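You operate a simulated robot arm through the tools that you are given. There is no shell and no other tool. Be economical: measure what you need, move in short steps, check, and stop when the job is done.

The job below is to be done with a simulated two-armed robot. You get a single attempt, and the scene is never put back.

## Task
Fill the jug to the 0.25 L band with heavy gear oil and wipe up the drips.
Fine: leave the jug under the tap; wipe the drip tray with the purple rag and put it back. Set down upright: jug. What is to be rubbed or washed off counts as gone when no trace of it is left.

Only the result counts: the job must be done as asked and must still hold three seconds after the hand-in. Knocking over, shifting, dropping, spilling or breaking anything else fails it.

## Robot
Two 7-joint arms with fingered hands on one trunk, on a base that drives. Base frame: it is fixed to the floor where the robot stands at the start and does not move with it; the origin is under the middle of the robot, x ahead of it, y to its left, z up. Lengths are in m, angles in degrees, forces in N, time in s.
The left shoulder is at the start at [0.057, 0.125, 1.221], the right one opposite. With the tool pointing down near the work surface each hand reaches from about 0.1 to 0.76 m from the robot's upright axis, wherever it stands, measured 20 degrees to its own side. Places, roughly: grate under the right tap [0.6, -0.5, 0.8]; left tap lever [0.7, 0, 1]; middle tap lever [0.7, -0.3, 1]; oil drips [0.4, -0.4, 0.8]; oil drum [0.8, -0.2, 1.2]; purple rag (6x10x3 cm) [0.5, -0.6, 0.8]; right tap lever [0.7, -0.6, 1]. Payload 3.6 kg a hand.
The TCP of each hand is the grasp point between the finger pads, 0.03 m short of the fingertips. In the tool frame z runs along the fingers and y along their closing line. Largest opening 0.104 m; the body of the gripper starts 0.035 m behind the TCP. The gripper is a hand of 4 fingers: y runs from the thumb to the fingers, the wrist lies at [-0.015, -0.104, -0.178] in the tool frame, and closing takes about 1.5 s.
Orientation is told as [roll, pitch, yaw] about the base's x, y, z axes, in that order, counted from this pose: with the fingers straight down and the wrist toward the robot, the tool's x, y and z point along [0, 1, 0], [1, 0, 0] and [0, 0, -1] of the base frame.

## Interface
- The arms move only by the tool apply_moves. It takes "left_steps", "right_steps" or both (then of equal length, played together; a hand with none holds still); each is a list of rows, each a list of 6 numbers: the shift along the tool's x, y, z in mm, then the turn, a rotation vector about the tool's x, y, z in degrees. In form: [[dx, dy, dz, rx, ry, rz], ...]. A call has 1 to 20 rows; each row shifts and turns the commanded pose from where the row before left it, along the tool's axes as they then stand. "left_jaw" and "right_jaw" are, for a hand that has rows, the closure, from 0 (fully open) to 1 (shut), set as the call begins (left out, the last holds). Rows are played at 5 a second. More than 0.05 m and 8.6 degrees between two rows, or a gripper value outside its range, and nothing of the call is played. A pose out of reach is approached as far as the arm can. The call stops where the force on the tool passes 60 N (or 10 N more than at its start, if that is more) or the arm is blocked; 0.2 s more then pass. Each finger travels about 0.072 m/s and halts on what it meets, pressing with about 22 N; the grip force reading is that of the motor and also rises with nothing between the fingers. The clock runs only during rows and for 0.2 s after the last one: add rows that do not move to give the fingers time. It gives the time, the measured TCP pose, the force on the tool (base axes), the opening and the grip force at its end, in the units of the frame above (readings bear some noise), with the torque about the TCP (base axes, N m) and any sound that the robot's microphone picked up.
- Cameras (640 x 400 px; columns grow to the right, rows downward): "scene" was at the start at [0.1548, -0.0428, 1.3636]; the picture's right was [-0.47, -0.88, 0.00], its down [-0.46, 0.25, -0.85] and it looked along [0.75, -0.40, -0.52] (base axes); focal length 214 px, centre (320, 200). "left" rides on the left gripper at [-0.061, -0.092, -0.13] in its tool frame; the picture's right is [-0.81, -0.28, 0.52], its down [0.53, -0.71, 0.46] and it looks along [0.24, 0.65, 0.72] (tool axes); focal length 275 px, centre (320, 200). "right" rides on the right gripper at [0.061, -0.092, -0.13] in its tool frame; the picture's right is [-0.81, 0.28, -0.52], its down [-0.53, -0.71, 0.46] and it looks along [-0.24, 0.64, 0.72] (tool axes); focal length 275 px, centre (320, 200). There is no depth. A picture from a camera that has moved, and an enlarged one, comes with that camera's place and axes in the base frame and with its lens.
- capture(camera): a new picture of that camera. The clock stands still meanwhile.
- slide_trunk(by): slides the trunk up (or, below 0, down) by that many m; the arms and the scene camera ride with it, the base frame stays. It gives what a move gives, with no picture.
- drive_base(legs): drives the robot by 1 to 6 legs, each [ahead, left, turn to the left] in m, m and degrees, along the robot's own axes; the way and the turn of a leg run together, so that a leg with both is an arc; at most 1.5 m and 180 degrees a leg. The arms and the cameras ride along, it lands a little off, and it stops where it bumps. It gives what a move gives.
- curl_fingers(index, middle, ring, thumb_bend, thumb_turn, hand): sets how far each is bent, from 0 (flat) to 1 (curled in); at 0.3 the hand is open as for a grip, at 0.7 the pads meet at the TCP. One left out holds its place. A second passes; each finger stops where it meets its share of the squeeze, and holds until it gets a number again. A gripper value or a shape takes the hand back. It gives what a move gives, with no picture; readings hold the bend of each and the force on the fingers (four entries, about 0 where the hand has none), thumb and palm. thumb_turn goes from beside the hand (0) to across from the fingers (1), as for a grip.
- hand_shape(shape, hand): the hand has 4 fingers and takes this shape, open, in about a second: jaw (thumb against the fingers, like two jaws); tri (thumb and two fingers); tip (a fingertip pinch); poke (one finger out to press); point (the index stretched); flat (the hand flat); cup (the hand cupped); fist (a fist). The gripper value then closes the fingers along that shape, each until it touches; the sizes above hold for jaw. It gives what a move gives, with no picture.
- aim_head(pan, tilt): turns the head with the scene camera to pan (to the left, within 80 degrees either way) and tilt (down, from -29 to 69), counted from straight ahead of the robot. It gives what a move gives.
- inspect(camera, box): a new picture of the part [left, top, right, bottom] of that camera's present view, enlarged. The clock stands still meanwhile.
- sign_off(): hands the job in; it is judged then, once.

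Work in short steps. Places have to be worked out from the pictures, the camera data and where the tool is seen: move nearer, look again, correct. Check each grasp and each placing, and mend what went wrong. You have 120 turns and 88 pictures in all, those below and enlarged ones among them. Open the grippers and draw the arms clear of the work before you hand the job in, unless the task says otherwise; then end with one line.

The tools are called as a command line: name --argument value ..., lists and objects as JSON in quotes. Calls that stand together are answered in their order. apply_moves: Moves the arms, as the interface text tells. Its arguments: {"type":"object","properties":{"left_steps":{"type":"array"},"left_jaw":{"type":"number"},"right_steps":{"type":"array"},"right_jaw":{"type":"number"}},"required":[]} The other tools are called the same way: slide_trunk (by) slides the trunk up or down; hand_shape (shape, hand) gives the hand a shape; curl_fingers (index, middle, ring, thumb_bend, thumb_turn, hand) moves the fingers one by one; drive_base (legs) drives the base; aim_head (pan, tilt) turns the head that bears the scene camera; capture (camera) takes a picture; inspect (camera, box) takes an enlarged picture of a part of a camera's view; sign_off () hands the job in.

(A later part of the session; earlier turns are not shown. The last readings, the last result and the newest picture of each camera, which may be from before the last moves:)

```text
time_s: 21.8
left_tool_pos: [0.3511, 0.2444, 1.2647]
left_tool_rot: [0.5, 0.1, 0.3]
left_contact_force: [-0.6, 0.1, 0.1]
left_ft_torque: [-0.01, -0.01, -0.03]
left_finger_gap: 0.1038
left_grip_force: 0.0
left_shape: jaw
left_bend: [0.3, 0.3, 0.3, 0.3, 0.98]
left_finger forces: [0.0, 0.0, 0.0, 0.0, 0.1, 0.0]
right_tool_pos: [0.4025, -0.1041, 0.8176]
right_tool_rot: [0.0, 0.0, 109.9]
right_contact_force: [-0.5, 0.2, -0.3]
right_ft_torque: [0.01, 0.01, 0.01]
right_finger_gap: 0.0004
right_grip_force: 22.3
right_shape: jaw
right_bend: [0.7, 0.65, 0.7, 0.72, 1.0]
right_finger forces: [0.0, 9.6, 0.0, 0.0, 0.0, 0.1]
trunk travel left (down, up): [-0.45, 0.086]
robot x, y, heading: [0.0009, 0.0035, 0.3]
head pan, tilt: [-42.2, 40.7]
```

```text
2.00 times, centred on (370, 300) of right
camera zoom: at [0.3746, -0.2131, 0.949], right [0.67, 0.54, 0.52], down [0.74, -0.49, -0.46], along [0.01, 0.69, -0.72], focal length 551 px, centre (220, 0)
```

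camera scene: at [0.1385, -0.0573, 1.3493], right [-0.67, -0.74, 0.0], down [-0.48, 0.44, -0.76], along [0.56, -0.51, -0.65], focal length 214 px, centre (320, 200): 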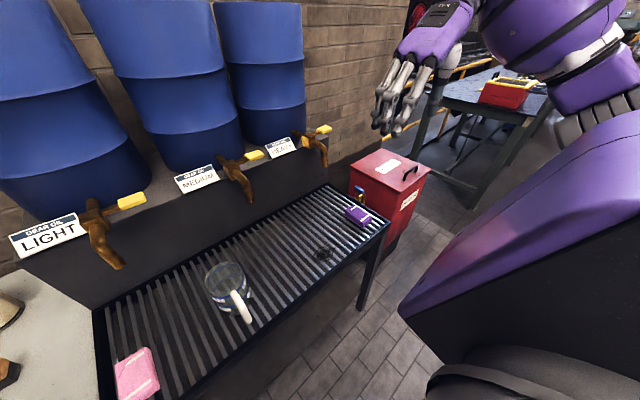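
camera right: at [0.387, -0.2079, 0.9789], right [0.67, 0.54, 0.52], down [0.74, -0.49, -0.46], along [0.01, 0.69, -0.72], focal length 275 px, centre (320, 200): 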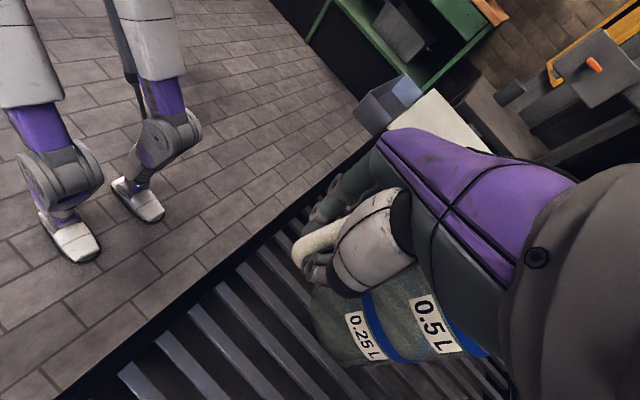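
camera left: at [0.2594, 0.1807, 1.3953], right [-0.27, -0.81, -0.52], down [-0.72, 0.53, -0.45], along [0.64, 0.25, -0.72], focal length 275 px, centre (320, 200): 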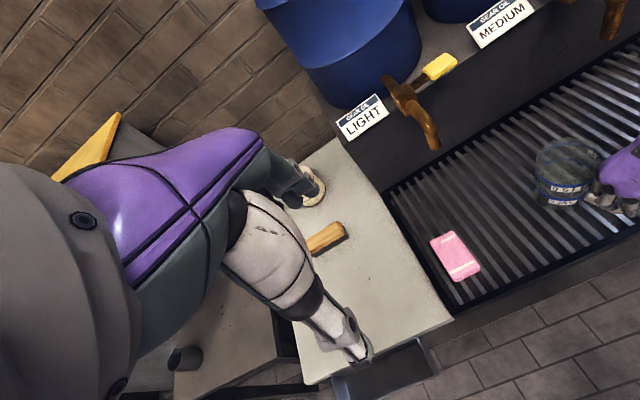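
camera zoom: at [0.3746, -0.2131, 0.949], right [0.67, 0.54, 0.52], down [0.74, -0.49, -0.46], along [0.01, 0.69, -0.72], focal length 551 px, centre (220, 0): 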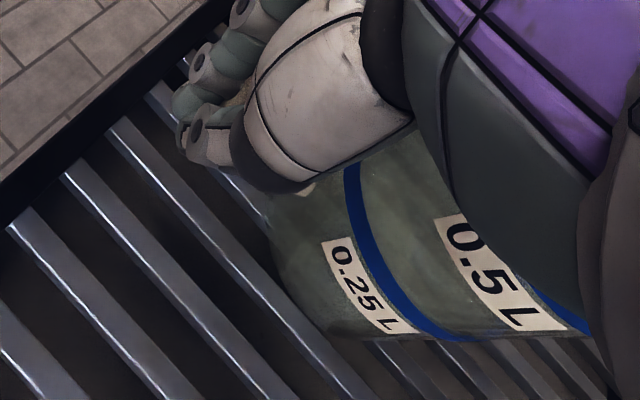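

That was too far outward. I'll open, go back 6 mm and close again.

apply_moves --right_steps '[[0, 0, 0, 0, 0, 0], [0, 0, 0, 0, 0, 0], [0, 0, 0, 0, 0, 0], [0, 0, 0, 0, 0, 0], [0, 0, 0, 0, 0, 0], [0, 0, 0, 0, 0, 0], [0, 0, 0, 0, 0, 0]]' --right_jaw 0

inspect --camera "right" --box '[240, 200, 500, 400]'

inspect --camera "scene" --box '[160, 230, 300, 335]'

```text
time_s: 23.4
left_tool_pos: [0.3498, 0.2437, 1.2643]
left_tool_rot: [0.5, 0.3, 0.2]
left_contact_force: [-0.5, 0.2, 0.1]
left_ft_torque: [-0.03, 0.01, -0.01]
left_finger_gap: 0.1038
left_grip_force: 0.0
left_shape: jaw
left_bend: [0.3, 0.3, 0.3, 0.3, 0.98]
left_finger forces: [0.1, 0.0, 0.0, 0.0, 0.0, 0.0]
right_tool_pos: [0.4019, -0.1038, 0.8184]
right_tool_rot: [0.1, 0.1, 110.0]
right_contact_force: [0.1, -0.4, 0.5]
right_ft_torque: [0.01, -0.01, 0.03]
right_finger_gap: 0.1038
right_grip_force: 0.0
right_shape: jaw
right_bend: [0.3, 0.3, 0.3, 0.3, 0.98]
right_finger forces: [0.0, 0.1, 0.0, 0.0, 0.0, 0.0]
trunk travel left (down, up): [-0.45, 0.086]
robot x, y, heading: [0.0002, -0.0017, 0.1]
head pan, tilt: [-42.2, 40.7]
```

```text
2.00 times, centred on (370, 300) of right
camera zoom: at [0.3746, -0.2131, 0.949], right [0.67, 0.54, 0.52], down [0.74, -0.49, -0.46], along [0.01, 0.69, -0.72], focal length 551 px, centre (220, 0)
```

zoom: 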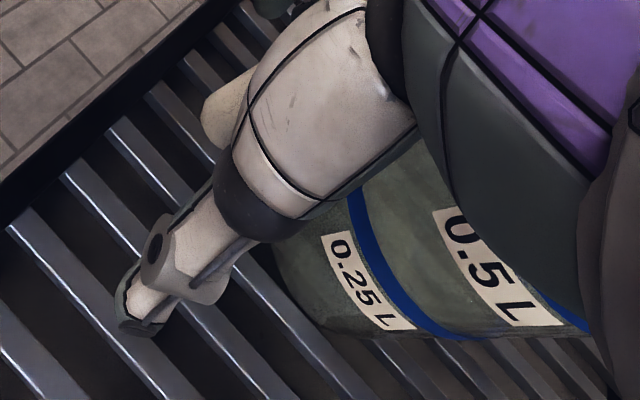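

```text
3.81 times, centred on (230, 282) of scene
camera zoom: at [0.1382, -0.057, 1.3493], right [-0.67, -0.74, 0.0], down [-0.48, 0.44, -0.76], along [0.56, -0.51, -0.65], focal length 817 px, centre (663, -114)
```

zoom: 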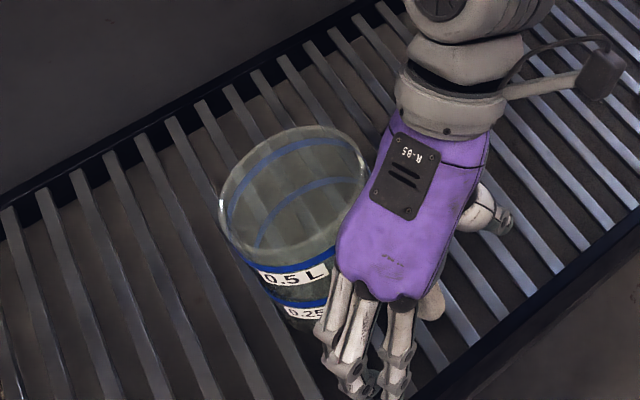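

apply_moves --right_steps '[[-7, 0, 0, 0, 0, 0], [0, 0, 0, 0, 0, 0]]'

apply_moves --right_steps '[[0, 0, 0, 0, 0, 0], [0, 0, 0, 0, 0, 0], [0, 0, 0, 0, 0, 0], [0, 0, 0, 0, 0, 0], [0, 0, 0, 0, 0, 0], [0, 0, 0, 0, 0, 0], [0, 0, 0, 0, 0, 0], [0, 0, 0, 0, 0, 0]]' --right_jaw 1

inspect --camera "right" --box '[240, 200, 500, 400]'

```text
time_s: 24.0
left_tool_pos: [0.3512, 0.2444, 1.2649]
left_tool_rot: [0.4, 0.2, 0.4]
left_contact_force: [-0.5, 0.4, 0.2]
left_ft_torque: [-0.01, 0.02, 0.03]
left_finger_gap: 0.1037
left_grip_force: 0.1
left_shape: jaw
left_bend: [0.3, 0.3, 0.3, 0.3, 0.98]
left_finger forces: [0.1, 0.0, 0.0, 0.0, 0.0, 0.0]
right_tool_pos: [0.4079, -0.1015, 0.8176]
right_tool_rot: [0.0, 0.1, 110.1]
right_contact_force: [0.1, -0.2, 0.4]
right_ft_torque: [-0.03, -0.01, 0.0]
right_finger_gap: 0.1036
right_grip_force: 0.1
right_shape: jaw
right_bend: [0.3, 0.3, 0.3, 0.3, 0.98]
right_finger forces: [0.0, 0.0, 0.1, 0.0, 0.0, 0.0]
trunk travel left (down, up): [-0.45, 0.086]
robot x, y, heading: [-0.0011, 0.0016, 0.0]
head pan, tilt: [-42.2, 40.7]
```

```text
time_s: 25.8
left_tool_pos: [0.3506, 0.244, 1.2649]
left_tool_rot: [0.4, 0.2, 0.3]
left_contact_force: [-0.2, -0.3, -0.2]
left_ft_torque: [-0.01, -0.05, 0.0]
left_finger_gap: 0.1037
left_grip_force: 0.0
left_shape: jaw
left_bend: [0.3, 0.3, 0.3, 0.3, 0.98]
left_finger forces: [0.0, 0.0, 0.0, 0.0, 0.1, 0.0]
right_tool_pos: [0.4079, -0.1023, 0.8185]
right_tool_rot: [0.0, 0.0, 110.0]
right_contact_force: [-1.0, -0.1, 1.4]
right_ft_torque: [0.11, 0.03, 0.02]
right_finger_gap: 0.0066
right_grip_force: 22.1
right_shape: jaw
right_bend: [0.71, 0.67, 0.7, 0.73, 1.0]
right_finger forces: [9.7, 9.5, 0.0, 0.1, 18.6, 0.0]
trunk travel left (down, up): [-0.45, 0.086]
robot x, y, heading: [-0.0042, -0.0011, 0.2]
head pan, tilt: [-42.2, 40.7]
```

```text
2.00 times, centred on (370, 300) of right
camera zoom: at [0.3815, -0.2105, 0.949], right [0.67, 0.54, 0.52], down [0.74, -0.49, -0.46], along [0.01, 0.69, -0.72], focal length 551 px, centre (220, 0)
```

zoom: 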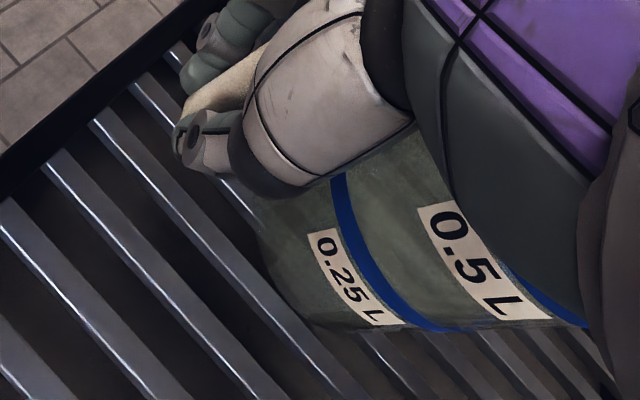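

Now index, middle and thumb all press, evenly balanced. I'll lift 30 mm and check.

apply_moves --right_steps '[[0, 0, -10, 0, 0, 0], [0, 0, -10, 0, 0, 0], [0, 0, -10, 0, 0, 0], [0, 0, 0, 0, 0, 0]]'

inspect --camera "scene" --box '[160, 230, 300, 335]'

capture --camera "right"

```text
time_s: 26.8
left_tool_pos: [0.3512, 0.2447, 1.2642]
left_tool_rot: [0.4, 0.1, 0.2]
left_contact_force: [0.1, -0.1, -0.1]
left_ft_torque: [0.0, 0.01, 0.03]
left_finger_gap: 0.1038
left_grip_force: 0.0
left_shape: jaw
left_bend: [0.3, 0.3, 0.3, 0.3, 0.98]
left_finger forces: [0.1, 0.0, 0.0, 0.0, 0.2, 0.0]
right_tool_pos: [0.4091, -0.1027, 0.848]
right_tool_rot: [-0.1, -0.1, 110.0]
right_contact_force: [-0.1, -0.1, -1.7]
right_ft_torque: [-0.04, 0.13, 0.02]
right_finger_gap: 0.0059
right_grip_force: 21.7
right_shape: jaw
right_bend: [0.71, 0.67, 0.7, 0.73, 1.0]
right_finger forces: [12.3, 7.2, 0.0, 0.0, 18.3, 0.0]
trunk travel left (down, up): [-0.45, 0.086]
robot x, y, heading: [0.001, -0.0002, -0.0]
head pan, tilt: [-42.2, 40.7]
```

```text
3.81 times, centred on (230, 282) of scene
camera zoom: at [0.1384, -0.0571, 1.3493], right [-0.67, -0.74, 0.0], down [-0.48, 0.44, -0.76], along [0.56, -0.51, -0.65], focal length 817 px, centre (663, -114)
```

zoom: 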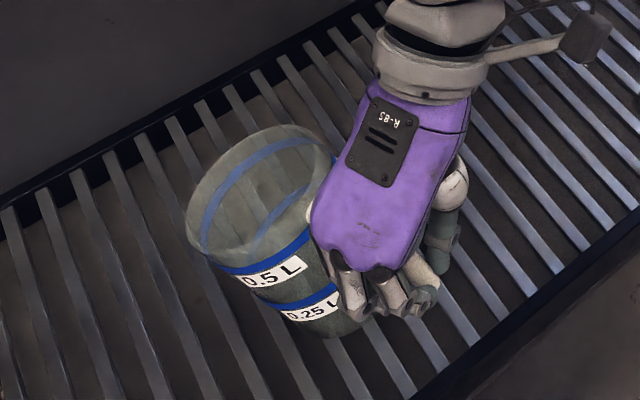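

```text
53 pictures are left
camera right: at [0.3817, -0.2099, 0.9792], right [0.67, 0.54, 0.52], down [0.74, -0.49, -0.46], along [0.01, 0.69, -0.72], focal length 275 px, centre (320, 200)
```

right: 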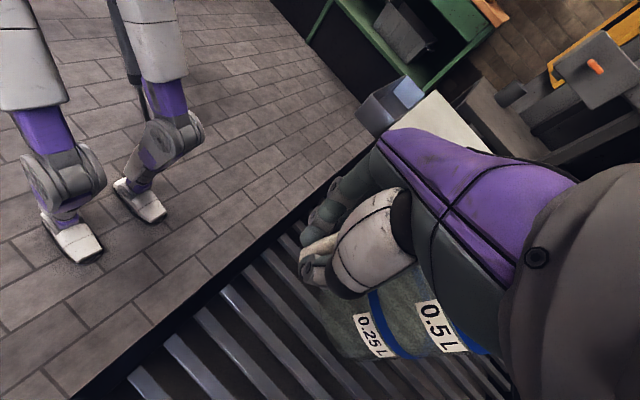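

The jug is held by two fingers and the thumb with a small tilt, which is good enough to carry. I put the heavy spout tip at about (0.59, -0.495, 0.97). I'll lift more, then drive 0.4 m to the right.

apply_moves --right_steps '[[0, 0, -15, 0, 0, 0], [0, 0, -15, 0, 0, 0], [0, 0, -15, 0, 0, 0], [0, 0, 0, 0, 0, 0]]'

drive_base --legs '[[0, -0.2, 0], [0, -0.2, 0]]'

capture --camera "scene"

```text
time_s: 27.8
left_tool_pos: [0.3523, 0.2449, 1.2645]
left_tool_rot: [0.6, 0.1, 0.3]
left_contact_force: [-0.8, 0.2, 0.1]
left_ft_torque: [0.0, 0.02, 0.02]
left_finger_gap: 0.1038
left_grip_force: 0.0
left_shape: jaw
left_bend: [0.3, 0.3, 0.3, 0.3, 0.98]
left_finger forces: [0.0, 0.1, 0.0, 0.0, 0.1, 0.1]
right_tool_pos: [0.409, -0.1016, 0.8928]
right_tool_rot: [0.0, 0.0, 110.0]
right_contact_force: [0.5, -0.8, -2.9]
right_ft_torque: [-0.08, 0.12, 0.02]
right_finger_gap: 0.0062
right_grip_force: 21.5
right_shape: jaw
right_bend: [0.71, 0.67, 0.7, 0.74, 1.0]
right_finger forces: [12.6, 8.6, 0.1, 0.0, 17.9, 0.0]
trunk travel left (down, up): [-0.45, 0.086]
robot x, y, heading: [-0.0017, -0.0017, 0.0]
head pan, tilt: [-42.2, 40.7]
```

```text
time_s: 32.1
left_tool_pos: [0.3524, -0.1509, 1.2641]
left_tool_rot: [0.5, 0.2, 0.1]
left_contact_force: [-0.3, -0.4, 0.0]
left_ft_torque: [0.01, -0.02, 0.02]
left_finger_gap: 0.1039
left_grip_force: 0.1
left_shape: jaw
left_bend: [0.3, 0.3, 0.3, 0.3, 0.98]
left_finger forces: [0.1, 0.1, 0.0, 0.0, 0.0, 0.0]
right_tool_pos: [0.4078, -0.4982, 0.8932]
right_tool_rot: [0.1, 0.0, 110.0]
right_contact_force: [0.1, 0.2, -1.5]
right_ft_torque: [-0.06, 0.11, -0.01]
right_finger_gap: 0.0057
right_grip_force: 21.5
right_shape: jaw
right_bend: [0.71, 0.67, 0.7, 0.74, 1.0]
right_finger forces: [12.6, 8.6, 0.0, 0.0, 18.1, 0.0]
trunk travel left (down, up): [-0.45, 0.086]
robot x, y, heading: [-0.0026, -0.394, 0.1]
head pan, tilt: [-42.2, 40.7]
```

```text
52 pictures are left
camera scene: at [0.1383, -0.4531, 1.3493], right [-0.67, -0.74, 0.0], down [-0.48, 0.44, -0.76], along [0.56, -0.51, -0.65], focal length 214 px, centre (320, 200)
```

scene: 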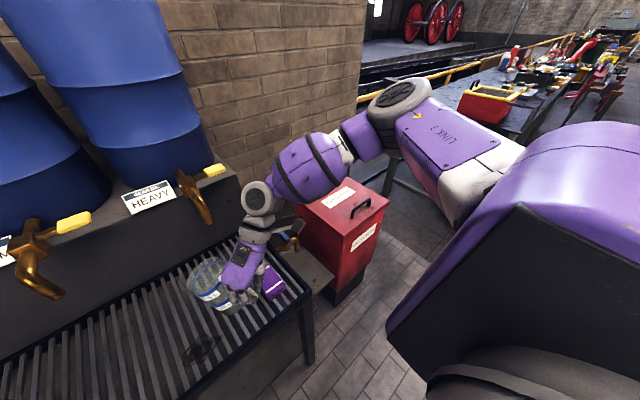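

The jug is carried and the spout tip confirmed at (0.587, -0.494, 0.97). To keep clear of the rag I'll lower a bit, yaw the hand to 70°, and aim the head at the work before moving under the spout.

apply_moves --right_steps '[[0, 0, 10, 0, 0, 8], [0, 0, 10, 0, 0, 8], [0, 0, 10, 0, 0, 8], [0, 0, 5, 0, 0, 8], [0, 0, 0, 0, 0, 8], [0, 0, 0, 0, 0, 0]]'

aim_head --pan -10 --tilt 48

capture --camera "scene"

```text
time_s: 33.5
left_tool_pos: [0.3509, -0.1519, 1.2654]
left_tool_rot: [0.5, 0.2, 0.3]
left_contact_force: [0.3, 0.0, 0.6]
left_ft_torque: [-0.02, 0.0, -0.01]
left_finger_gap: 0.1038
left_grip_force: 0.2
left_shape: jaw
left_bend: [0.3, 0.3, 0.3, 0.3, 0.98]
left_finger forces: [0.1, 0.1, 0.0, 0.1, 0.0, 0.1]
right_tool_pos: [0.3986, -0.4884, 0.8561]
right_tool_rot: [1.7, -0.5, 73.7]
right_contact_force: [-0.9, 0.2, -0.6]
right_ft_torque: [0.0, 0.08, 0.02]
right_finger_gap: 0.0062
right_grip_force: 21.9
right_shape: jaw
right_bend: [0.72, 0.67, 0.7, 0.74, 1.0]
right_finger forces: [12.4, 8.2, 0.6, 0.0, 18.8, 0.1]
right hand out of reach, approached as far as the arm can: row 5
trunk travel left (down, up): [-0.45, 0.086]
robot x, y, heading: [-0.0003, -0.396, -0.4]
head pan, tilt: [-42.2, 40.7]
```

```text
time_s: 34.5
left_tool_pos: [0.3509, -0.153, 1.2653]
left_tool_rot: [0.6, 0.1, 0.2]
left_contact_force: [0.4, -0.1, 0.2]
left_ft_torque: [0.02, -0.01, -0.03]
left_finger_gap: 0.1038
left_grip_force: 0.0
left_shape: jaw
left_bend: [0.3, 0.3, 0.3, 0.3, 0.98]
left_finger forces: [0.0, 0.1, 0.0, 0.0, 0.1, 0.1]
right_tool_pos: [0.3993, -0.4893, 0.858]
right_tool_rot: [1.7, -0.5, 73.7]
right_contact_force: [0.0, 0.2, -0.3]
right_ft_torque: [0.0, 0.06, 0.03]
right_finger_gap: 0.0059
right_grip_force: 22.0
right_shape: jaw
right_bend: [0.72, 0.67, 0.7, 0.74, 1.0]
right_finger forces: [12.4, 8.2, 0.7, 0.0, 18.7, 0.0]
trunk travel left (down, up): [-0.45, 0.086]
robot x, y, heading: [-0.0004, -0.3975, -0.3]
head pan, tilt: [-10.0, 48.0]
```

```text
51 pictures are left
camera scene: at [0.1531, -0.4099, 1.3389], right [-0.18, -0.98, 0.0], down [-0.73, 0.13, -0.67], along [0.66, -0.12, -0.74], focal length 214 px, centre (320, 200)
```

scene: 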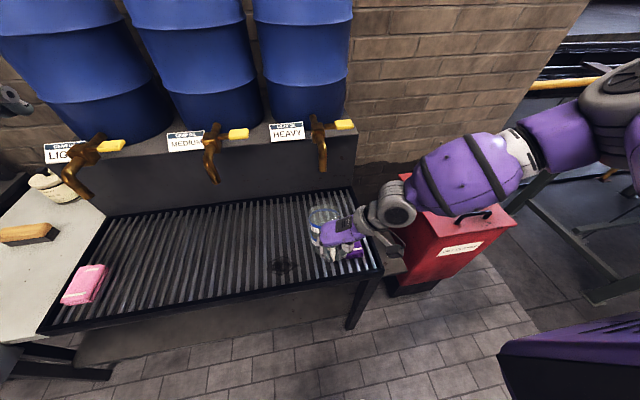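

inspect --camera "scene" --box '[260, 100, 420, 290]'

```text
2.11 times, centred on (340, 195) of scene
camera zoom: at [0.1531, -0.4099, 1.3389], right [-0.18, -0.98, 0.0], down [-0.73, 0.13, -0.67], along [0.66, -0.12, -0.74], focal length 452 px, centre (278, 210)
```

zoom: 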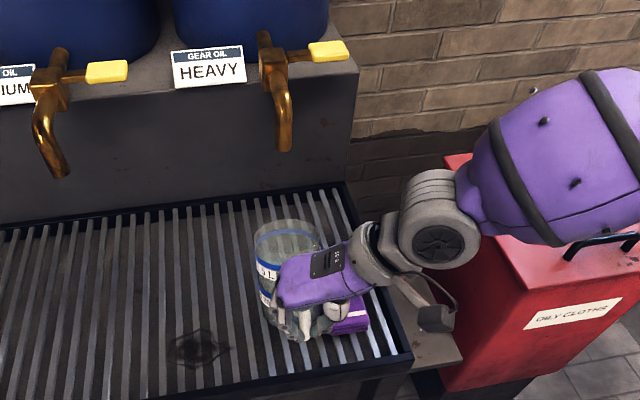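

The jug is still held, beside the rag. I'll translate forward-left to bring it under the heavy spout.

apply_moves --right_steps '[[-20, 16, -5, 0, 0, 0], [-20, 16, 0, 0, 0, 0], [-20, 16, 0, 0, 0, 0], [-22, 17, 0, 0, 0, 0], [0, 0, 0, 0, 0, 0], [0, 0, 0, 0, 0, 0]]'

inspect --camera "scene" --box '[260, 100, 420, 290]'

capture --camera "right"

```text
time_s: 35.9
left_tool_pos: [0.3512, -0.1527, 1.2633]
left_tool_rot: [0.5, 0.2, 0.2]
left_contact_force: [-0.6, -0.7, 0.3]
left_ft_torque: [0.03, -0.01, 0.01]
left_finger_gap: 0.104
left_grip_force: 0.1
left_shape: jaw
left_bend: [0.3, 0.3, 0.3, 0.3, 0.98]
left_finger forces: [0.0, 0.0, 0.1, 0.0, 0.0, 0.0]
right_tool_pos: [0.5083, -0.4654, 0.8631]
right_tool_rot: [0.0, 0.0, 70.0]
right_contact_force: [-0.7, 0.7, -1.5]
right_ft_torque: [0.02, 0.07, -0.02]
right_finger_gap: 0.0057
right_grip_force: 22.3
right_shape: jaw
right_bend: [0.72, 0.67, 0.7, 0.74, 1.0]
right_finger forces: [12.7, 9.0, 0.6, 0.0, 17.6, 0.0]
trunk travel left (down, up): [-0.45, 0.086]
robot x, y, heading: [-0.0002, -0.3956, -0.1]
head pan, tilt: [-10.0, 48.0]
```

```text
2.11 times, centred on (340, 195) of scene
camera zoom: at [0.1533, -0.4096, 1.3388], right [-0.17, -0.98, 0.0], down [-0.73, 0.13, -0.67], along [0.66, -0.12, -0.74], focal length 452 px, centre (278, 210)
```

zoom: 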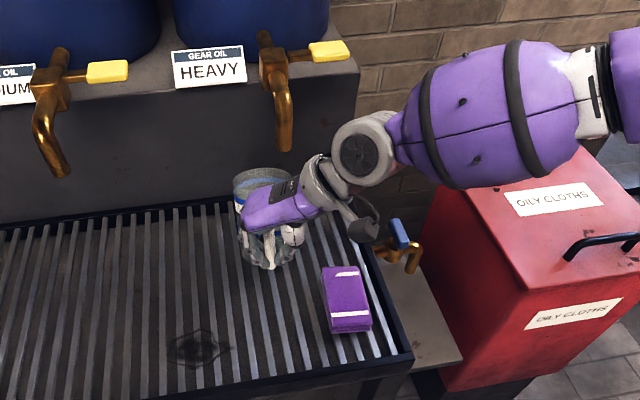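

```text
48 pictures are left
camera right: at [0.4172, -0.5309, 0.9932], right [0.86, -0.02, 0.52], down [0.26, -0.85, -0.46], along [0.45, 0.52, -0.72], focal length 275 px, centre (320, 200)
```

right: 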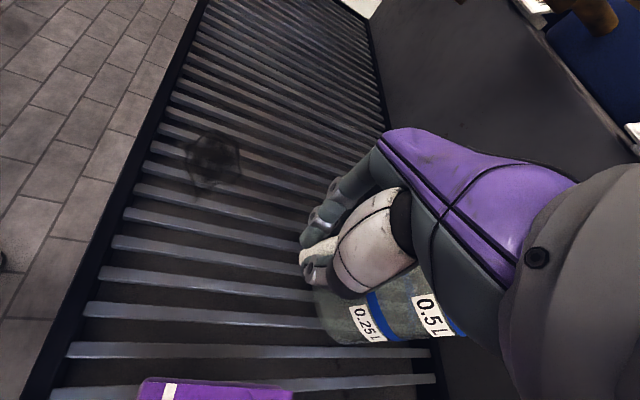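

After it settles upright the jug centre should be at about (0.587, -0.495), right under the tip. I'll lower it onto the grate.

apply_moves --right_steps '[[0, 0, 12, 0, 0, 0], [0, 0, 12, 0, 0, 0], [0, 0, 12, 0, 0, 0], [0, 0, 8, 0, 0, 0], [0, 0, 0, 0, 0, 0]]'

inspect --camera "scene" --box '[290, 150, 370, 250]'

```text
time_s: 37.1
left_tool_pos: [0.3515, -0.1507, 1.2648]
left_tool_rot: [0.5, 0.3, 0.2]
left_contact_force: [-0.4, 0.1, 0.3]
left_ft_torque: [0.01, 0.02, 0.0]
left_finger_gap: 0.104
left_grip_force: 0.0
left_shape: jaw
left_bend: [0.3, 0.3, 0.3, 0.3, 0.98]
left_finger forces: [0.0, 0.1, 0.1, 0.0, 0.1, 0.0]
right_tool_pos: [0.4946, -0.4771, 0.8317]
right_tool_rot: [-0.2, 0.0, 70.0]
right_contact_force: [0.0, 0.1, 1.6]
right_ft_torque: [0.08, -0.31, 0.14]
right_finger_gap: 0.0067
right_grip_force: 21.7
right_shape: jaw
right_bend: [0.72, 0.65, 0.7, 0.73, 1.0]
right_finger forces: [10.8, 16.0, 1.1, 0.0, 18.7, 0.1]
right hand out of reach, approached as far as the arm can: row 2, 3, 4
trunk travel left (down, up): [-0.45, 0.086]
robot x, y, heading: [-0.0031, -0.3978, -0.0]
head pan, tilt: [-10.0, 48.0]
```

```text
4.00 times, centred on (330, 200) of scene
camera zoom: at [0.153, -0.4097, 1.3389], right [-0.17, -0.98, 0.0], down [-0.73, 0.13, -0.67], along [0.66, -0.12, -0.74], focal length 858 px, centre (280, 200)
```

zoom: 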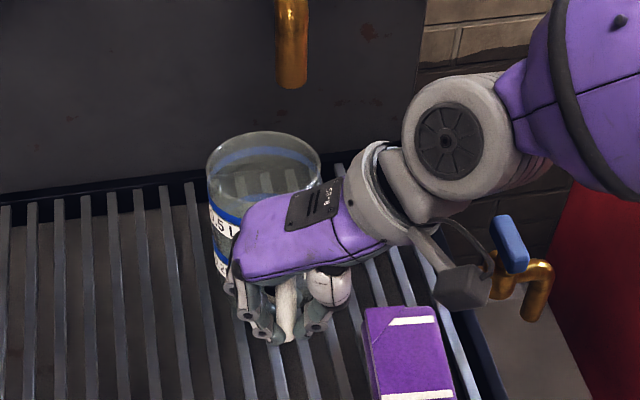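

The arm hit its reach limit and drifted. I'll raise it back, lower the trunk 4 cm, then come down again.

apply_moves --right_steps '[[0, 0, -15, 0, 0, 0], [0, 0, -15, 0, 0, 0], [0, 0, -20, 0, 0, 0], [0, 0, 0, 0, 0, 0]]'

slide_trunk --by -0.04

```text
time_s: 38.1
left_tool_pos: [0.3519, -0.1525, 1.2655]
left_tool_rot: [0.5, 0.2, 0.2]
left_contact_force: [0.5, -0.3, -0.7]
left_ft_torque: [-0.03, 0.02, 0.0]
left_finger_gap: 0.1039
left_grip_force: 0.1
left_shape: jaw
left_bend: [0.3, 0.3, 0.3, 0.3, 0.98]
left_finger forces: [0.0, 0.0, 0.0, 0.1, 0.1, 0.1]
right_tool_pos: [0.4948, -0.4766, 0.8833]
right_tool_rot: [0.0, 0.0, 70.0]
right_contact_force: [0.2, -0.8, -2.3]
right_ft_torque: [0.01, 0.13, -0.01]
right_finger_gap: 0.0062
right_grip_force: 21.5
right_shape: jaw
right_bend: [0.72, 0.66, 0.7, 0.74, 1.0]
right_finger forces: [13.3, 9.0, 0.7, 0.0, 16.9, 0.0]
trunk travel left (down, up): [-0.45, 0.086]
robot x, y, heading: [0.0016, -0.3919, -0.1]
head pan, tilt: [-10.0, 48.0]
```

```text
time_s: 38.9
left_tool_pos: [0.3508, -0.1523, 1.224]
left_tool_rot: [0.4, 0.1, 0.2]
left_contact_force: [-0.3, 0.0, 0.1]
left_ft_torque: [0.01, -0.02, 0.01]
left_finger_gap: 0.1036
left_grip_force: 0.0
left_shape: jaw
left_bend: [0.3, 0.3, 0.3, 0.3, 0.98]
left_finger forces: [0.0, 0.1, 0.0, 0.1, 0.1, 0.1]
right_tool_pos: [0.497, -0.4773, 0.843]
right_tool_rot: [-0.1, 0.0, 70.0]
right_contact_force: [0.7, 0.0, -0.7]
right_ft_torque: [0.01, -0.01, 0.03]
right_finger_gap: 0.006
right_grip_force: 21.9
right_shape: jaw
right_bend: [0.72, 0.66, 0.7, 0.74, 1.0]
right_finger forces: [11.8, 10.3, 0.5, 0.0, 17.6, 0.1]
trunk travel left (down, up): [-0.41, 0.126]
robot x, y, heading: [0.0002, -0.3961, -0.4]
head pan, tilt: [-10.0, 48.0]
```

The commanded pose reset to what was achieved. I'll shift back about 16 mm and lower to z 0.82.

apply_moves --right_steps '[[-3, 8, -8, 0, 0, 0], [-3, 7, 0, 0, 0, 0], [0, 0, 10, 0, 0, 0], [0, 0, 10, 0, 0, 0], [0, 0, 10, 0, 0, 0], [0, 0, 0, 0, 0, 0]]'

inspect --camera "scene" --box '[290, 130, 370, 230]'

```text
time_s: 40.3
left_tool_pos: [0.3509, -0.1503, 1.2253]
left_tool_rot: [0.5, 0.2, 0.1]
left_contact_force: [0.6, 1.4, -1.2]
left_ft_torque: [0.0, 0.01, -0.02]
left_finger_gap: 0.104
left_grip_force: 0.0
left_shape: jaw
left_bend: [0.3, 0.3, 0.3, 0.3, 0.98]
left_finger forces: [0.1, 0.0, 0.1, 0.1, 0.0, 0.0]
right_tool_pos: [0.5071, -0.4642, 0.8213]
right_tool_rot: [0.0, 0.0, 70.0]
right_contact_force: [-1.2, 0.2, 2.8]
right_ft_torque: [0.14, -0.27, 0.11]
right_finger_gap: 0.007
right_grip_force: 22.5
right_shape: jaw
right_bend: [0.72, 0.65, 0.7, 0.73, 1.0]
right_finger forces: [11.0, 19.5, 0.1, 0.0, 19.1, 0.0]
trunk travel left (down, up): [-0.41, 0.126]
robot x, y, heading: [-0.0009, -0.3927, -0.3]
head pan, tilt: [-10.0, 48.0]
```

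```text
4.00 times, centred on (330, 180) of scene
camera zoom: at [0.169, -0.4097, 1.2938], right [-0.17, -0.98, 0.0], down [-0.73, 0.13, -0.67], along [0.66, -0.12, -0.74], focal length 858 px, centre (280, 280)
```

zoom: 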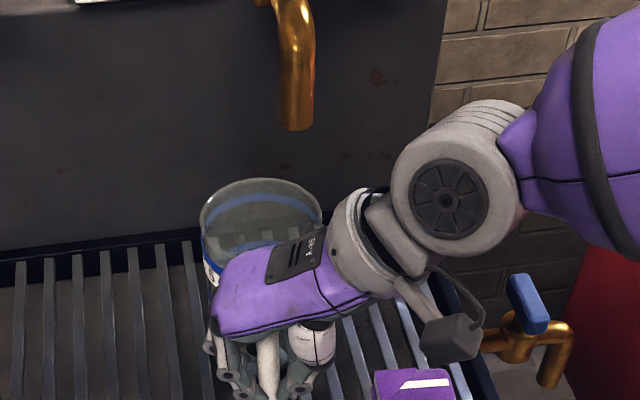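

It's pressing on the grate. I'll release and look at where the jug stands relative to the spout.

apply_moves --right_steps '[[0, 0, 0, 0, 0, 0], [0, 0, 0, 0, 0, 0], [0, 0, 0, 0, 0, 0], [0, 0, 0, 0, 0, 0], [0, 0, 0, 0, 0, 0], [0, 0, 0, 0, 0, 0], [0, 0, 0, 0, 0, 0]]' --right_jaw 0

apply_moves --right_steps '[[0, 0, -20, 0, 0, 0], [0, 0, -25, 0, 0, 0], [0, 0, -25, 0, 0, 0], [20, -20, -25, 0, 0, 0], [30, -30, 0, 0, 0, 0], [30, -30, 0, 0, 0, 0]]'

capture --camera "scene"

capture --camera "right"

```text
time_s: 41.9
left_tool_pos: [0.3523, -0.1517, 1.2253]
left_tool_rot: [0.5, 0.1, 0.2]
left_contact_force: [0.0, 0.2, 0.1]
left_ft_torque: [-0.06, -0.03, -0.01]
left_finger_gap: 0.1038
left_grip_force: 0.1
left_shape: jaw
left_bend: [0.3, 0.3, 0.3, 0.3, 0.98]
left_finger forces: [0.0, 0.0, 0.0, 0.0, 0.0, 0.1]
right_tool_pos: [0.5059, -0.4645, 0.8208]
right_tool_rot: [0.0, 0.0, 70.1]
right_contact_force: [0.1, 0.1, 0.2]
right_ft_torque: [0.0, -0.01, 0.04]
right_finger_gap: 0.1034
right_grip_force: 0.1
right_shape: jaw
right_bend: [0.3, 0.3, 0.3, 0.3, 0.98]
right_finger forces: [0.0, 0.0, 0.1, 0.0, 0.0, 0.0]
trunk travel left (down, up): [-0.41, 0.126]
robot x, y, heading: [-0.0022, -0.3953, 0.0]
head pan, tilt: [-10.0, 48.0]
```

```text
time_s: 43.3
left_tool_pos: [0.3494, -0.152, 1.2251]
left_tool_rot: [0.5, 0.1, 0.1]
left_contact_force: [-0.9, -0.3, -0.5]
left_ft_torque: [-0.02, -0.01, 0.0]
left_finger_gap: 0.104
left_grip_force: 0.1
left_shape: jaw
left_bend: [0.3, 0.3, 0.3, 0.3, 0.98]
left_finger forces: [0.0, 0.0, 0.0, 0.1, 0.1, 0.0]
right_tool_pos: [0.4039, -0.5139, 0.9163]
right_tool_rot: [0.0, 0.0, 70.0]
right_contact_force: [-0.4, 0.6, -0.1]
right_ft_torque: [0.01, -0.01, -0.01]
right_finger_gap: 0.1037
right_grip_force: 0.0
right_shape: jaw
right_bend: [0.3, 0.3, 0.3, 0.3, 0.98]
right_finger forces: [0.0, 0.0, 0.0, 0.1, 0.0, 0.0]
trunk travel left (down, up): [-0.41, 0.126]
robot x, y, heading: [0.0023, -0.3967, -0.1]
head pan, tilt: [-10.0, 48.0]
```

```text
45 pictures are left
camera scene: at [0.1685, -0.4102, 1.2938], right [-0.17, -0.98, 0.0], down [-0.73, 0.13, -0.67], along [0.66, -0.12, -0.74], focal length 214 px, centre (320, 200)
```

scene: 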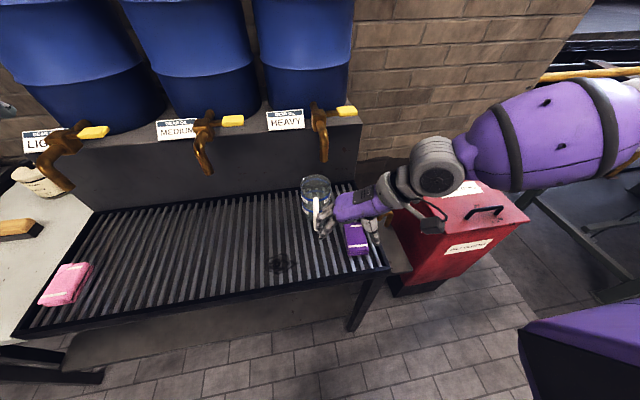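

```text
44 pictures are left
camera right: at [0.3132, -0.5798, 1.0466], right [0.86, -0.02, 0.52], down [0.26, -0.85, -0.46], along [0.45, 0.52, -0.72], focal length 275 px, centre (320, 200)
```

right: 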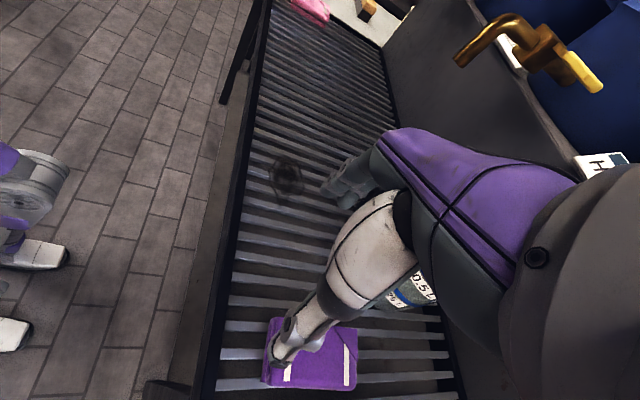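

I'd like a second viewpoint on jug versus spout, so I'll use the left wrist camera, which should see both.

capture --camera "left"

inspect --camera "scene" --box '[280, 90, 370, 270]'

```text
43 pictures are left
camera left: at [0.2585, -0.2156, 1.3555], right [-0.27, -0.81, -0.52], down [-0.72, 0.53, -0.45], along [0.64, 0.25, -0.72], focal length 275 px, centre (320, 200)
```

left: 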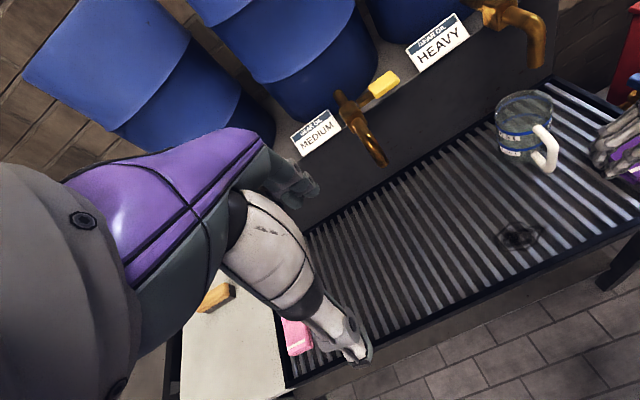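

```text
2.22 times, centred on (325, 180) of scene
camera zoom: at [0.1685, -0.4102, 1.2938], right [-0.17, -0.98, 0.0], down [-0.73, 0.13, -0.67], along [0.66, -0.12, -0.74], focal length 477 px, centre (309, 244)
```

zoom: 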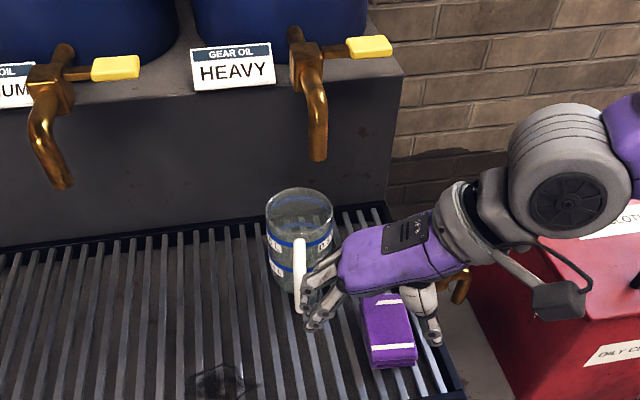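

Two-view fit: rim centre at (0.592, -0.476, 0.882), spout tip at (0.590, -0.496, 0.966). The jug is 2 cm off in y, so I'll nudge it. First, a closer look at the tap's lever.

inspect --camera "scene" --box '[295, 85, 375, 175]'

inspect --camera "right" --box '[430, 0, 640, 130]'

```text
4.44 times, centred on (335, 130) of scene
camera zoom: at [0.1685, -0.4102, 1.2938], right [-0.17, -0.98, 0.0], down [-0.73, 0.13, -0.67], along [0.66, -0.12, -0.74], focal length 953 px, centre (253, 511)
```

zoom: 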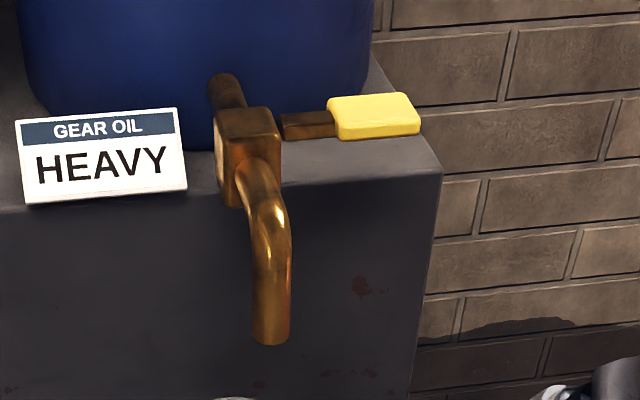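

```text
3.05 times, centred on (535, 65) of right
camera zoom: at [0.3132, -0.5798, 1.0466], right [0.86, -0.02, 0.52], down [0.26, -0.85, -0.46], along [0.45, 0.52, -0.72], focal length 839 px, centre (-335, 611)
```

zoom: 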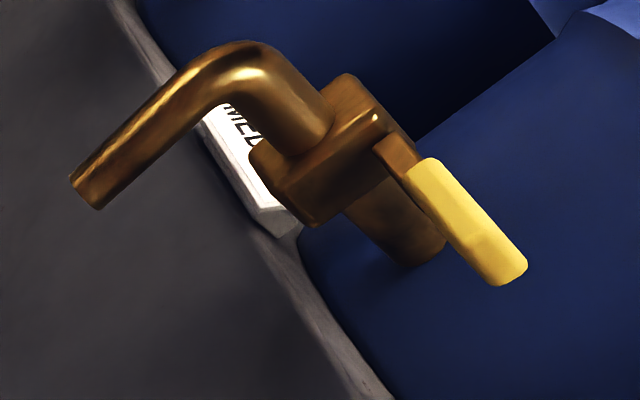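

The lever paddle is at about (0.68, -0.575, 1.043), flat, as for pressing down. First I'll bring the closed left hand to the +y side of the jug to nudge it 2 cm toward -y.

apply_moves --left_steps '[[-22, 24.1, 27.5, 0, 0, 0], [-22, 24.1, 27.5, 0, 0, 0], [-22, 24.1, 27.5, 0, 0, 0], [-22, 24.1, 27.5, 0, 0, 0], [-22, 24.1, 27.5, 0, 0, 0], [-22, 24.1, 27.5, 0, 0, 0], [-22, 24.1, 27.5, 0, 0, 0], [-22, 24.1, 27.5, 0, 0, 0], [-22, 24.1, 27.5, 0, 0, 0], [-22, 24.1, 27.5, 0, 0, 0]]' --left_jaw 1

apply_moves --left_steps '[[0, 0, 25, 0, 0, 0], [0, 0, 25, 0, 0, 0], [0, 0, 25, 0, 0, 0], [0, 0, 25, 0, 0, 0], [0, 0, 15, 0, 0, 0], [0, 0, 0, 0, 0, 0]]'

inspect --camera "scene" --box '[260, 120, 370, 260]'

```text
time_s: 45.5
left_tool_pos: [0.5926, -0.3693, 0.9465]
left_tool_rot: [0.6, 0.2, 0.2]
left_contact_force: [0.8, -0.2, -0.5]
left_ft_torque: [0.01, 0.02, 0.0]
left_finger_gap: 0.0001
left_grip_force: 22.5
left_shape: jaw
left_bend: [0.7, 0.7, 0.7, 0.47, 1.0]
left_finger forces: [0.1, 0.0, 0.0, 0.0, 0.0, 0.0]
right_tool_pos: [0.4041, -0.5135, 0.9162]
right_tool_rot: [0.0, 0.0, 69.9]
right_contact_force: [-0.5, 0.1, 0.2]
right_ft_torque: [0.01, -0.01, 0.03]
right_finger_gap: 0.1038
right_grip_force: 0.1
right_shape: jaw
right_bend: [0.3, 0.3, 0.3, 0.3, 0.98]
right_finger forces: [0.0, 0.0, 0.1, 0.1, 0.0, 0.0]
trunk travel left (down, up): [-0.41, 0.126]
robot x, y, heading: [-0.0033, -0.3953, 0.1]
head pan, tilt: [-10.0, 48.0]
```

```text
time_s: 46.9
left_tool_pos: [0.5906, -0.3693, 0.8316]
left_tool_rot: [0.5, 0.3, 0.2]
left_contact_force: [0.4, -0.1, -0.8]
left_ft_torque: [-0.01, -0.01, 0.0]
left_finger_gap: 0.0001
left_grip_force: 22.3
left_shape: jaw
left_bend: [0.7, 0.7, 0.7, 0.47, 1.0]
left_finger forces: [0.0, 0.0, 0.0, 0.1, 0.0, 0.0]
right_tool_pos: [0.4044, -0.5138, 0.9159]
right_tool_rot: [0.0, -0.1, 70.0]
right_contact_force: [0.4, -0.3, -0.2]
right_ft_torque: [-0.01, 0.01, 0.01]
right_finger_gap: 0.1039
right_grip_force: 0.2
right_shape: jaw
right_bend: [0.3, 0.3, 0.3, 0.3, 0.98]
right_finger forces: [0.0, 0.0, 0.0, 0.0, 0.0, 0.0]
trunk travel left (down, up): [-0.41, 0.126]
robot x, y, heading: [0.0044, -0.3971, -0.2]
head pan, tilt: [-10.0, 48.0]
```

```text
2.86 times, centred on (315, 190) of scene
camera zoom: at [0.1693, -0.4098, 1.2937], right [-0.17, -0.98, 0.0], down [-0.73, 0.13, -0.67], along [0.66, -0.12, -0.74], focal length 613 px, centre (334, 229)
```

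zoom: 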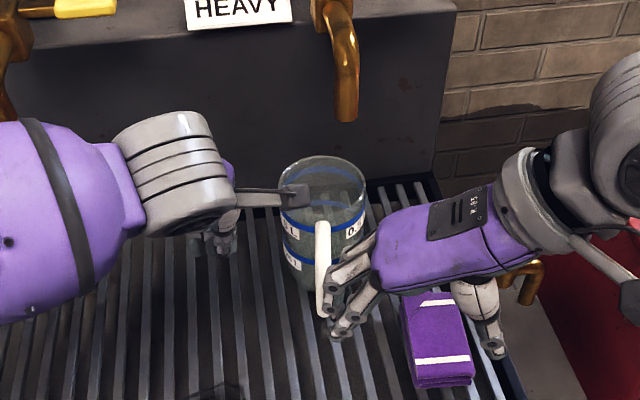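

There's about 4.7 cm between the fingers and the jug. I'll advance 6 cm in small steps, watching the force, and re-check.

apply_moves --left_steps '[[-15, 0, 0, 0, 0, 0], [-15, 0, 0, 0, 0, 0], [-10, 0, 0, 0, 0, 0], [-5, 0, 0, 0, 0, 0], [-5, 0, 0, 0, 0, 0], [-5, 0, 0, 0, 0, 0], [-5, 0, 0, 0, 0, 0], [0, 0, 0, 0, 0, 0]]'

inspect --camera "scene" --box '[260, 120, 370, 260]'

```text
time_s: 48.7
left_tool_pos: [0.5915, -0.4255, 0.8317]
left_tool_rot: [0.4, 0.3, 0.3]
left_contact_force: [0.3, 1.0, -0.7]
left_ft_torque: [-0.05, 0.01, 0.0]
left_finger_gap: 0.0
left_grip_force: 22.0
left_shape: jaw
left_bend: [0.7, 0.7, 0.7, 0.47, 1.0]
left_finger forces: [0.5, 0.1, 0.0, 0.1, 0.1, 0.0]
right_tool_pos: [0.4033, -0.5121, 0.9157]
right_tool_rot: [-0.1, 0.0, 70.0]
right_contact_force: [0.4, -0.9, 0.0]
right_ft_torque: [0.03, -0.03, 0.0]
right_finger_gap: 0.1037
right_grip_force: 0.1
right_shape: jaw
right_bend: [0.3, 0.3, 0.3, 0.3, 0.98]
right_finger forces: [0.0, 0.0, 0.0, 0.1, 0.0, 0.1]
trunk travel left (down, up): [-0.41, 0.126]
robot x, y, heading: [0.0035, -0.3959, 0.0]
head pan, tilt: [-10.0, 48.0]
```

```text
2.86 times, centred on (315, 190) of scene
camera zoom: at [0.1694, -0.4097, 1.2937], right [-0.17, -0.98, 0.0], down [-0.73, 0.13, -0.67], along [0.66, -0.12, -0.74], focal length 613 px, centre (334, 229)
```

zoom: 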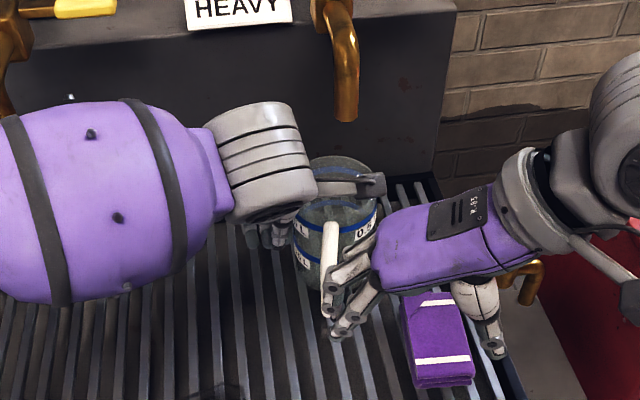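

The jug moved about 1.4 cm. I'll give it 6 mm more, then retreat and look.

apply_moves --left_steps '[[-3, 0, 0, 0, 0, 0], [-3, 0, 0, 0, 0, 0], [0, 0, 0, 0, 0, 0], [15, 0, 0, 0, 0, 0], [40, 0, 0, 0, 0, 0], [0, 0, -40, 0, 0, 0], [0, 0, -40, 0, 0, 0], [0, -20, -40, 0, 0, 0], [0, -45, 0, 0, 0, 0], [0, -45, 0, 0, 0, 0]]'

inspect --camera "scene" --box '[260, 120, 370, 260]'

capture --camera "left"

```text
time_s: 50.9
left_tool_pos: [0.4815, -0.3829, 0.9542]
left_tool_rot: [0.5, 0.1, 0.3]
left_contact_force: [-0.4, 0.6, 0.6]
left_ft_torque: [-0.02, 0.0, 0.01]
left_finger_gap: 0.0001
left_grip_force: 22.5
left_shape: jaw
left_bend: [0.7, 0.7, 0.7, 0.47, 1.0]
left_finger forces: [0.1, 0.0, 0.0, 0.0, 0.0, 0.0]
right_tool_pos: [0.4023, -0.512, 0.9155]
right_tool_rot: [0.0, -0.1, 69.9]
right_contact_force: [-0.5, 0.0, 0.4]
right_ft_torque: [0.01, 0.01, -0.07]
right_finger_gap: 0.1037
right_grip_force: 0.0
right_shape: jaw
right_bend: [0.3, 0.3, 0.3, 0.3, 0.98]
right_finger forces: [0.1, 0.0, 0.1, 0.0, 0.0, 0.0]
trunk travel left (down, up): [-0.41, 0.126]
robot x, y, heading: [0.0025, -0.3952, -0.1]
head pan, tilt: [-10.0, 48.0]
```

```text
2.86 times, centred on (315, 190) of scene
camera zoom: at [0.1689, -0.4099, 1.2937], right [-0.17, -0.98, 0.0], down [-0.73, 0.13, -0.67], along [0.66, -0.12, -0.74], focal length 613 px, centre (334, 229)
```

zoom: 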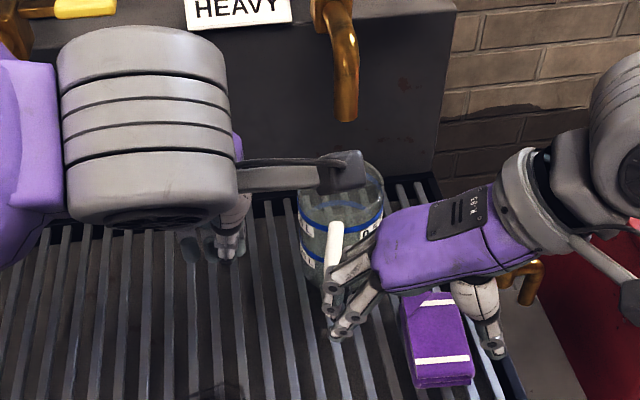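

```text
36 pictures are left
camera left: at [0.3889, -0.4463, 1.0845], right [-0.27, -0.81, -0.52], down [-0.72, 0.53, -0.45], along [0.64, 0.25, -0.72], focal length 275 px, centre (320, 200)
```

left: 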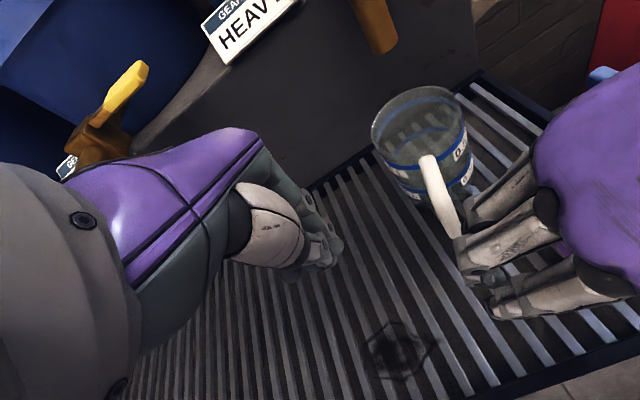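

The jug is now centred under the spout (about (0.588, -0.497)), and the left wrist camera sees jug and spout well, so it stays there as a lookout. Next I'll close the right hand, move it away to the right, raise it and yaw back to 0 before approaching the lever.

apply_moves --right_steps '[[-10, -28, 0, 0, 0, 0], [-10, -28, 0, 0, 0, 0], [0, 0, -43, 0, 0, 0], [0, 0, -43, 0, 0, 0], [0, 0, -43, 0, 0, 0], [0, 0, -43, 0, 0, 0], [0, 0, -43, 0, 0, 0], [0, 0, 0, 0, 0, 7.8], [0, 0, 0, 0, 0, 7.8], [0, 0, 0, 0, 0, 7.8], [0, 0, 0, 0, 0, 7.8], [0, 0, 0, 0, 0, 7.8], [0, 0, 0, 0, 0, 7.8], [0, 0, 0, 0, 0, 7.8], [0, 0, 0, 0, 0, 7.8], [0, 0, 0, 0, 0, 7.6]]' --right_jaw 1

apply_moves --right_steps '[[0, 0, 0, -8, 0, 0], [0, 0, 0, -8, 0, 0], [0, 0, 0, -8, 0, 0], [0, 0, 0, 0, 0, 0]]'

capture --camera "scene"

```text
time_s: 54.3
left_tool_pos: [0.481, -0.3821, 0.9535]
left_tool_rot: [0.5, 0.1, 0.3]
left_contact_force: [0.1, -0.1, 0.2]
left_ft_torque: [0.01, -0.03, 0.03]
left_finger_gap: 0.0
left_grip_force: 21.8
left_shape: jaw
left_bend: [0.7, 0.7, 0.7, 0.47, 1.0]
left_finger forces: [0.0, 0.0, 0.0, 0.0, 0.0, 0.0]
right_tool_pos: [0.4042, -0.5714, 1.1306]
right_tool_rot: [-0.1, -0.1, -0.1]
right_contact_force: [0.1, -0.2, 0.1]
right_ft_torque: [-0.02, -0.01, -0.01]
right_finger_gap: 0.0001
right_grip_force: 21.4
right_shape: jaw
right_bend: [0.7, 0.7, 0.7, 0.47, 1.0]
right_finger forces: [0.0, 0.0, 0.0, 0.0, 0.0, 0.1]
trunk travel left (down, up): [-0.41, 0.126]
robot x, y, heading: [-0.0007, -0.3948, -0.3]
head pan, tilt: [-10.0, 48.0]
```

```text
time_s: 55.3
left_tool_pos: [0.4795, -0.383, 0.9527]
left_tool_rot: [0.5, 0.2, 0.1]
left_contact_force: [-0.3, -0.4, -0.3]
left_ft_torque: [-0.02, 0.04, -0.04]
left_finger_gap: 0.0002
left_grip_force: 21.7
left_shape: jaw
left_bend: [0.7, 0.7, 0.7, 0.47, 1.0]
left_finger forces: [0.0, 0.0, 0.0, 0.0, 0.0, 0.0]
right_tool_pos: [0.4561, -0.5698, 1.1583]
right_tool_rot: [-0.1, -23.9, 0.0]
right_contact_force: [-0.4, 0.1, 0.0]
right_ft_torque: [0.0, 0.02, -0.06]
right_finger_gap: 0.0
right_grip_force: 21.8
right_shape: jaw
right_bend: [0.7, 0.7, 0.7, 0.47, 1.0]
right_finger forces: [0.1, 0.0, 0.0, 0.0, 0.0, 0.0]
right hand out of reach, approached as far as the arm can: row 1, 2, 3
trunk travel left (down, up): [-0.41, 0.126]
robot x, y, heading: [0.0013, -0.3958, -0.1]
head pan, tilt: [-10.0, 48.0]
```

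```text
35 pictures are left
camera scene: at [0.1691, -0.4097, 1.2937], right [-0.17, -0.98, 0.0], down [-0.73, 0.13, -0.67], along [0.66, -0.12, -0.74], focal length 214 px, centre (320, 200)
```

scene: 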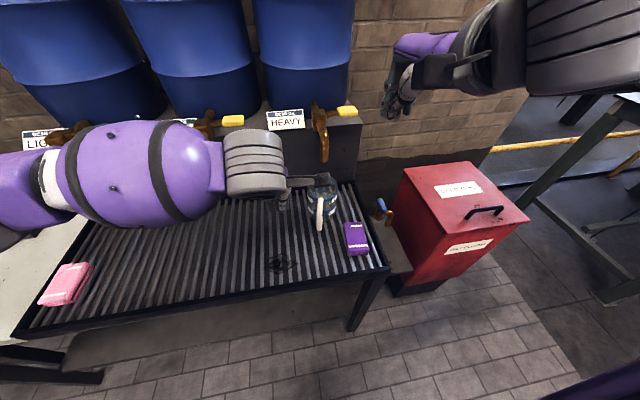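

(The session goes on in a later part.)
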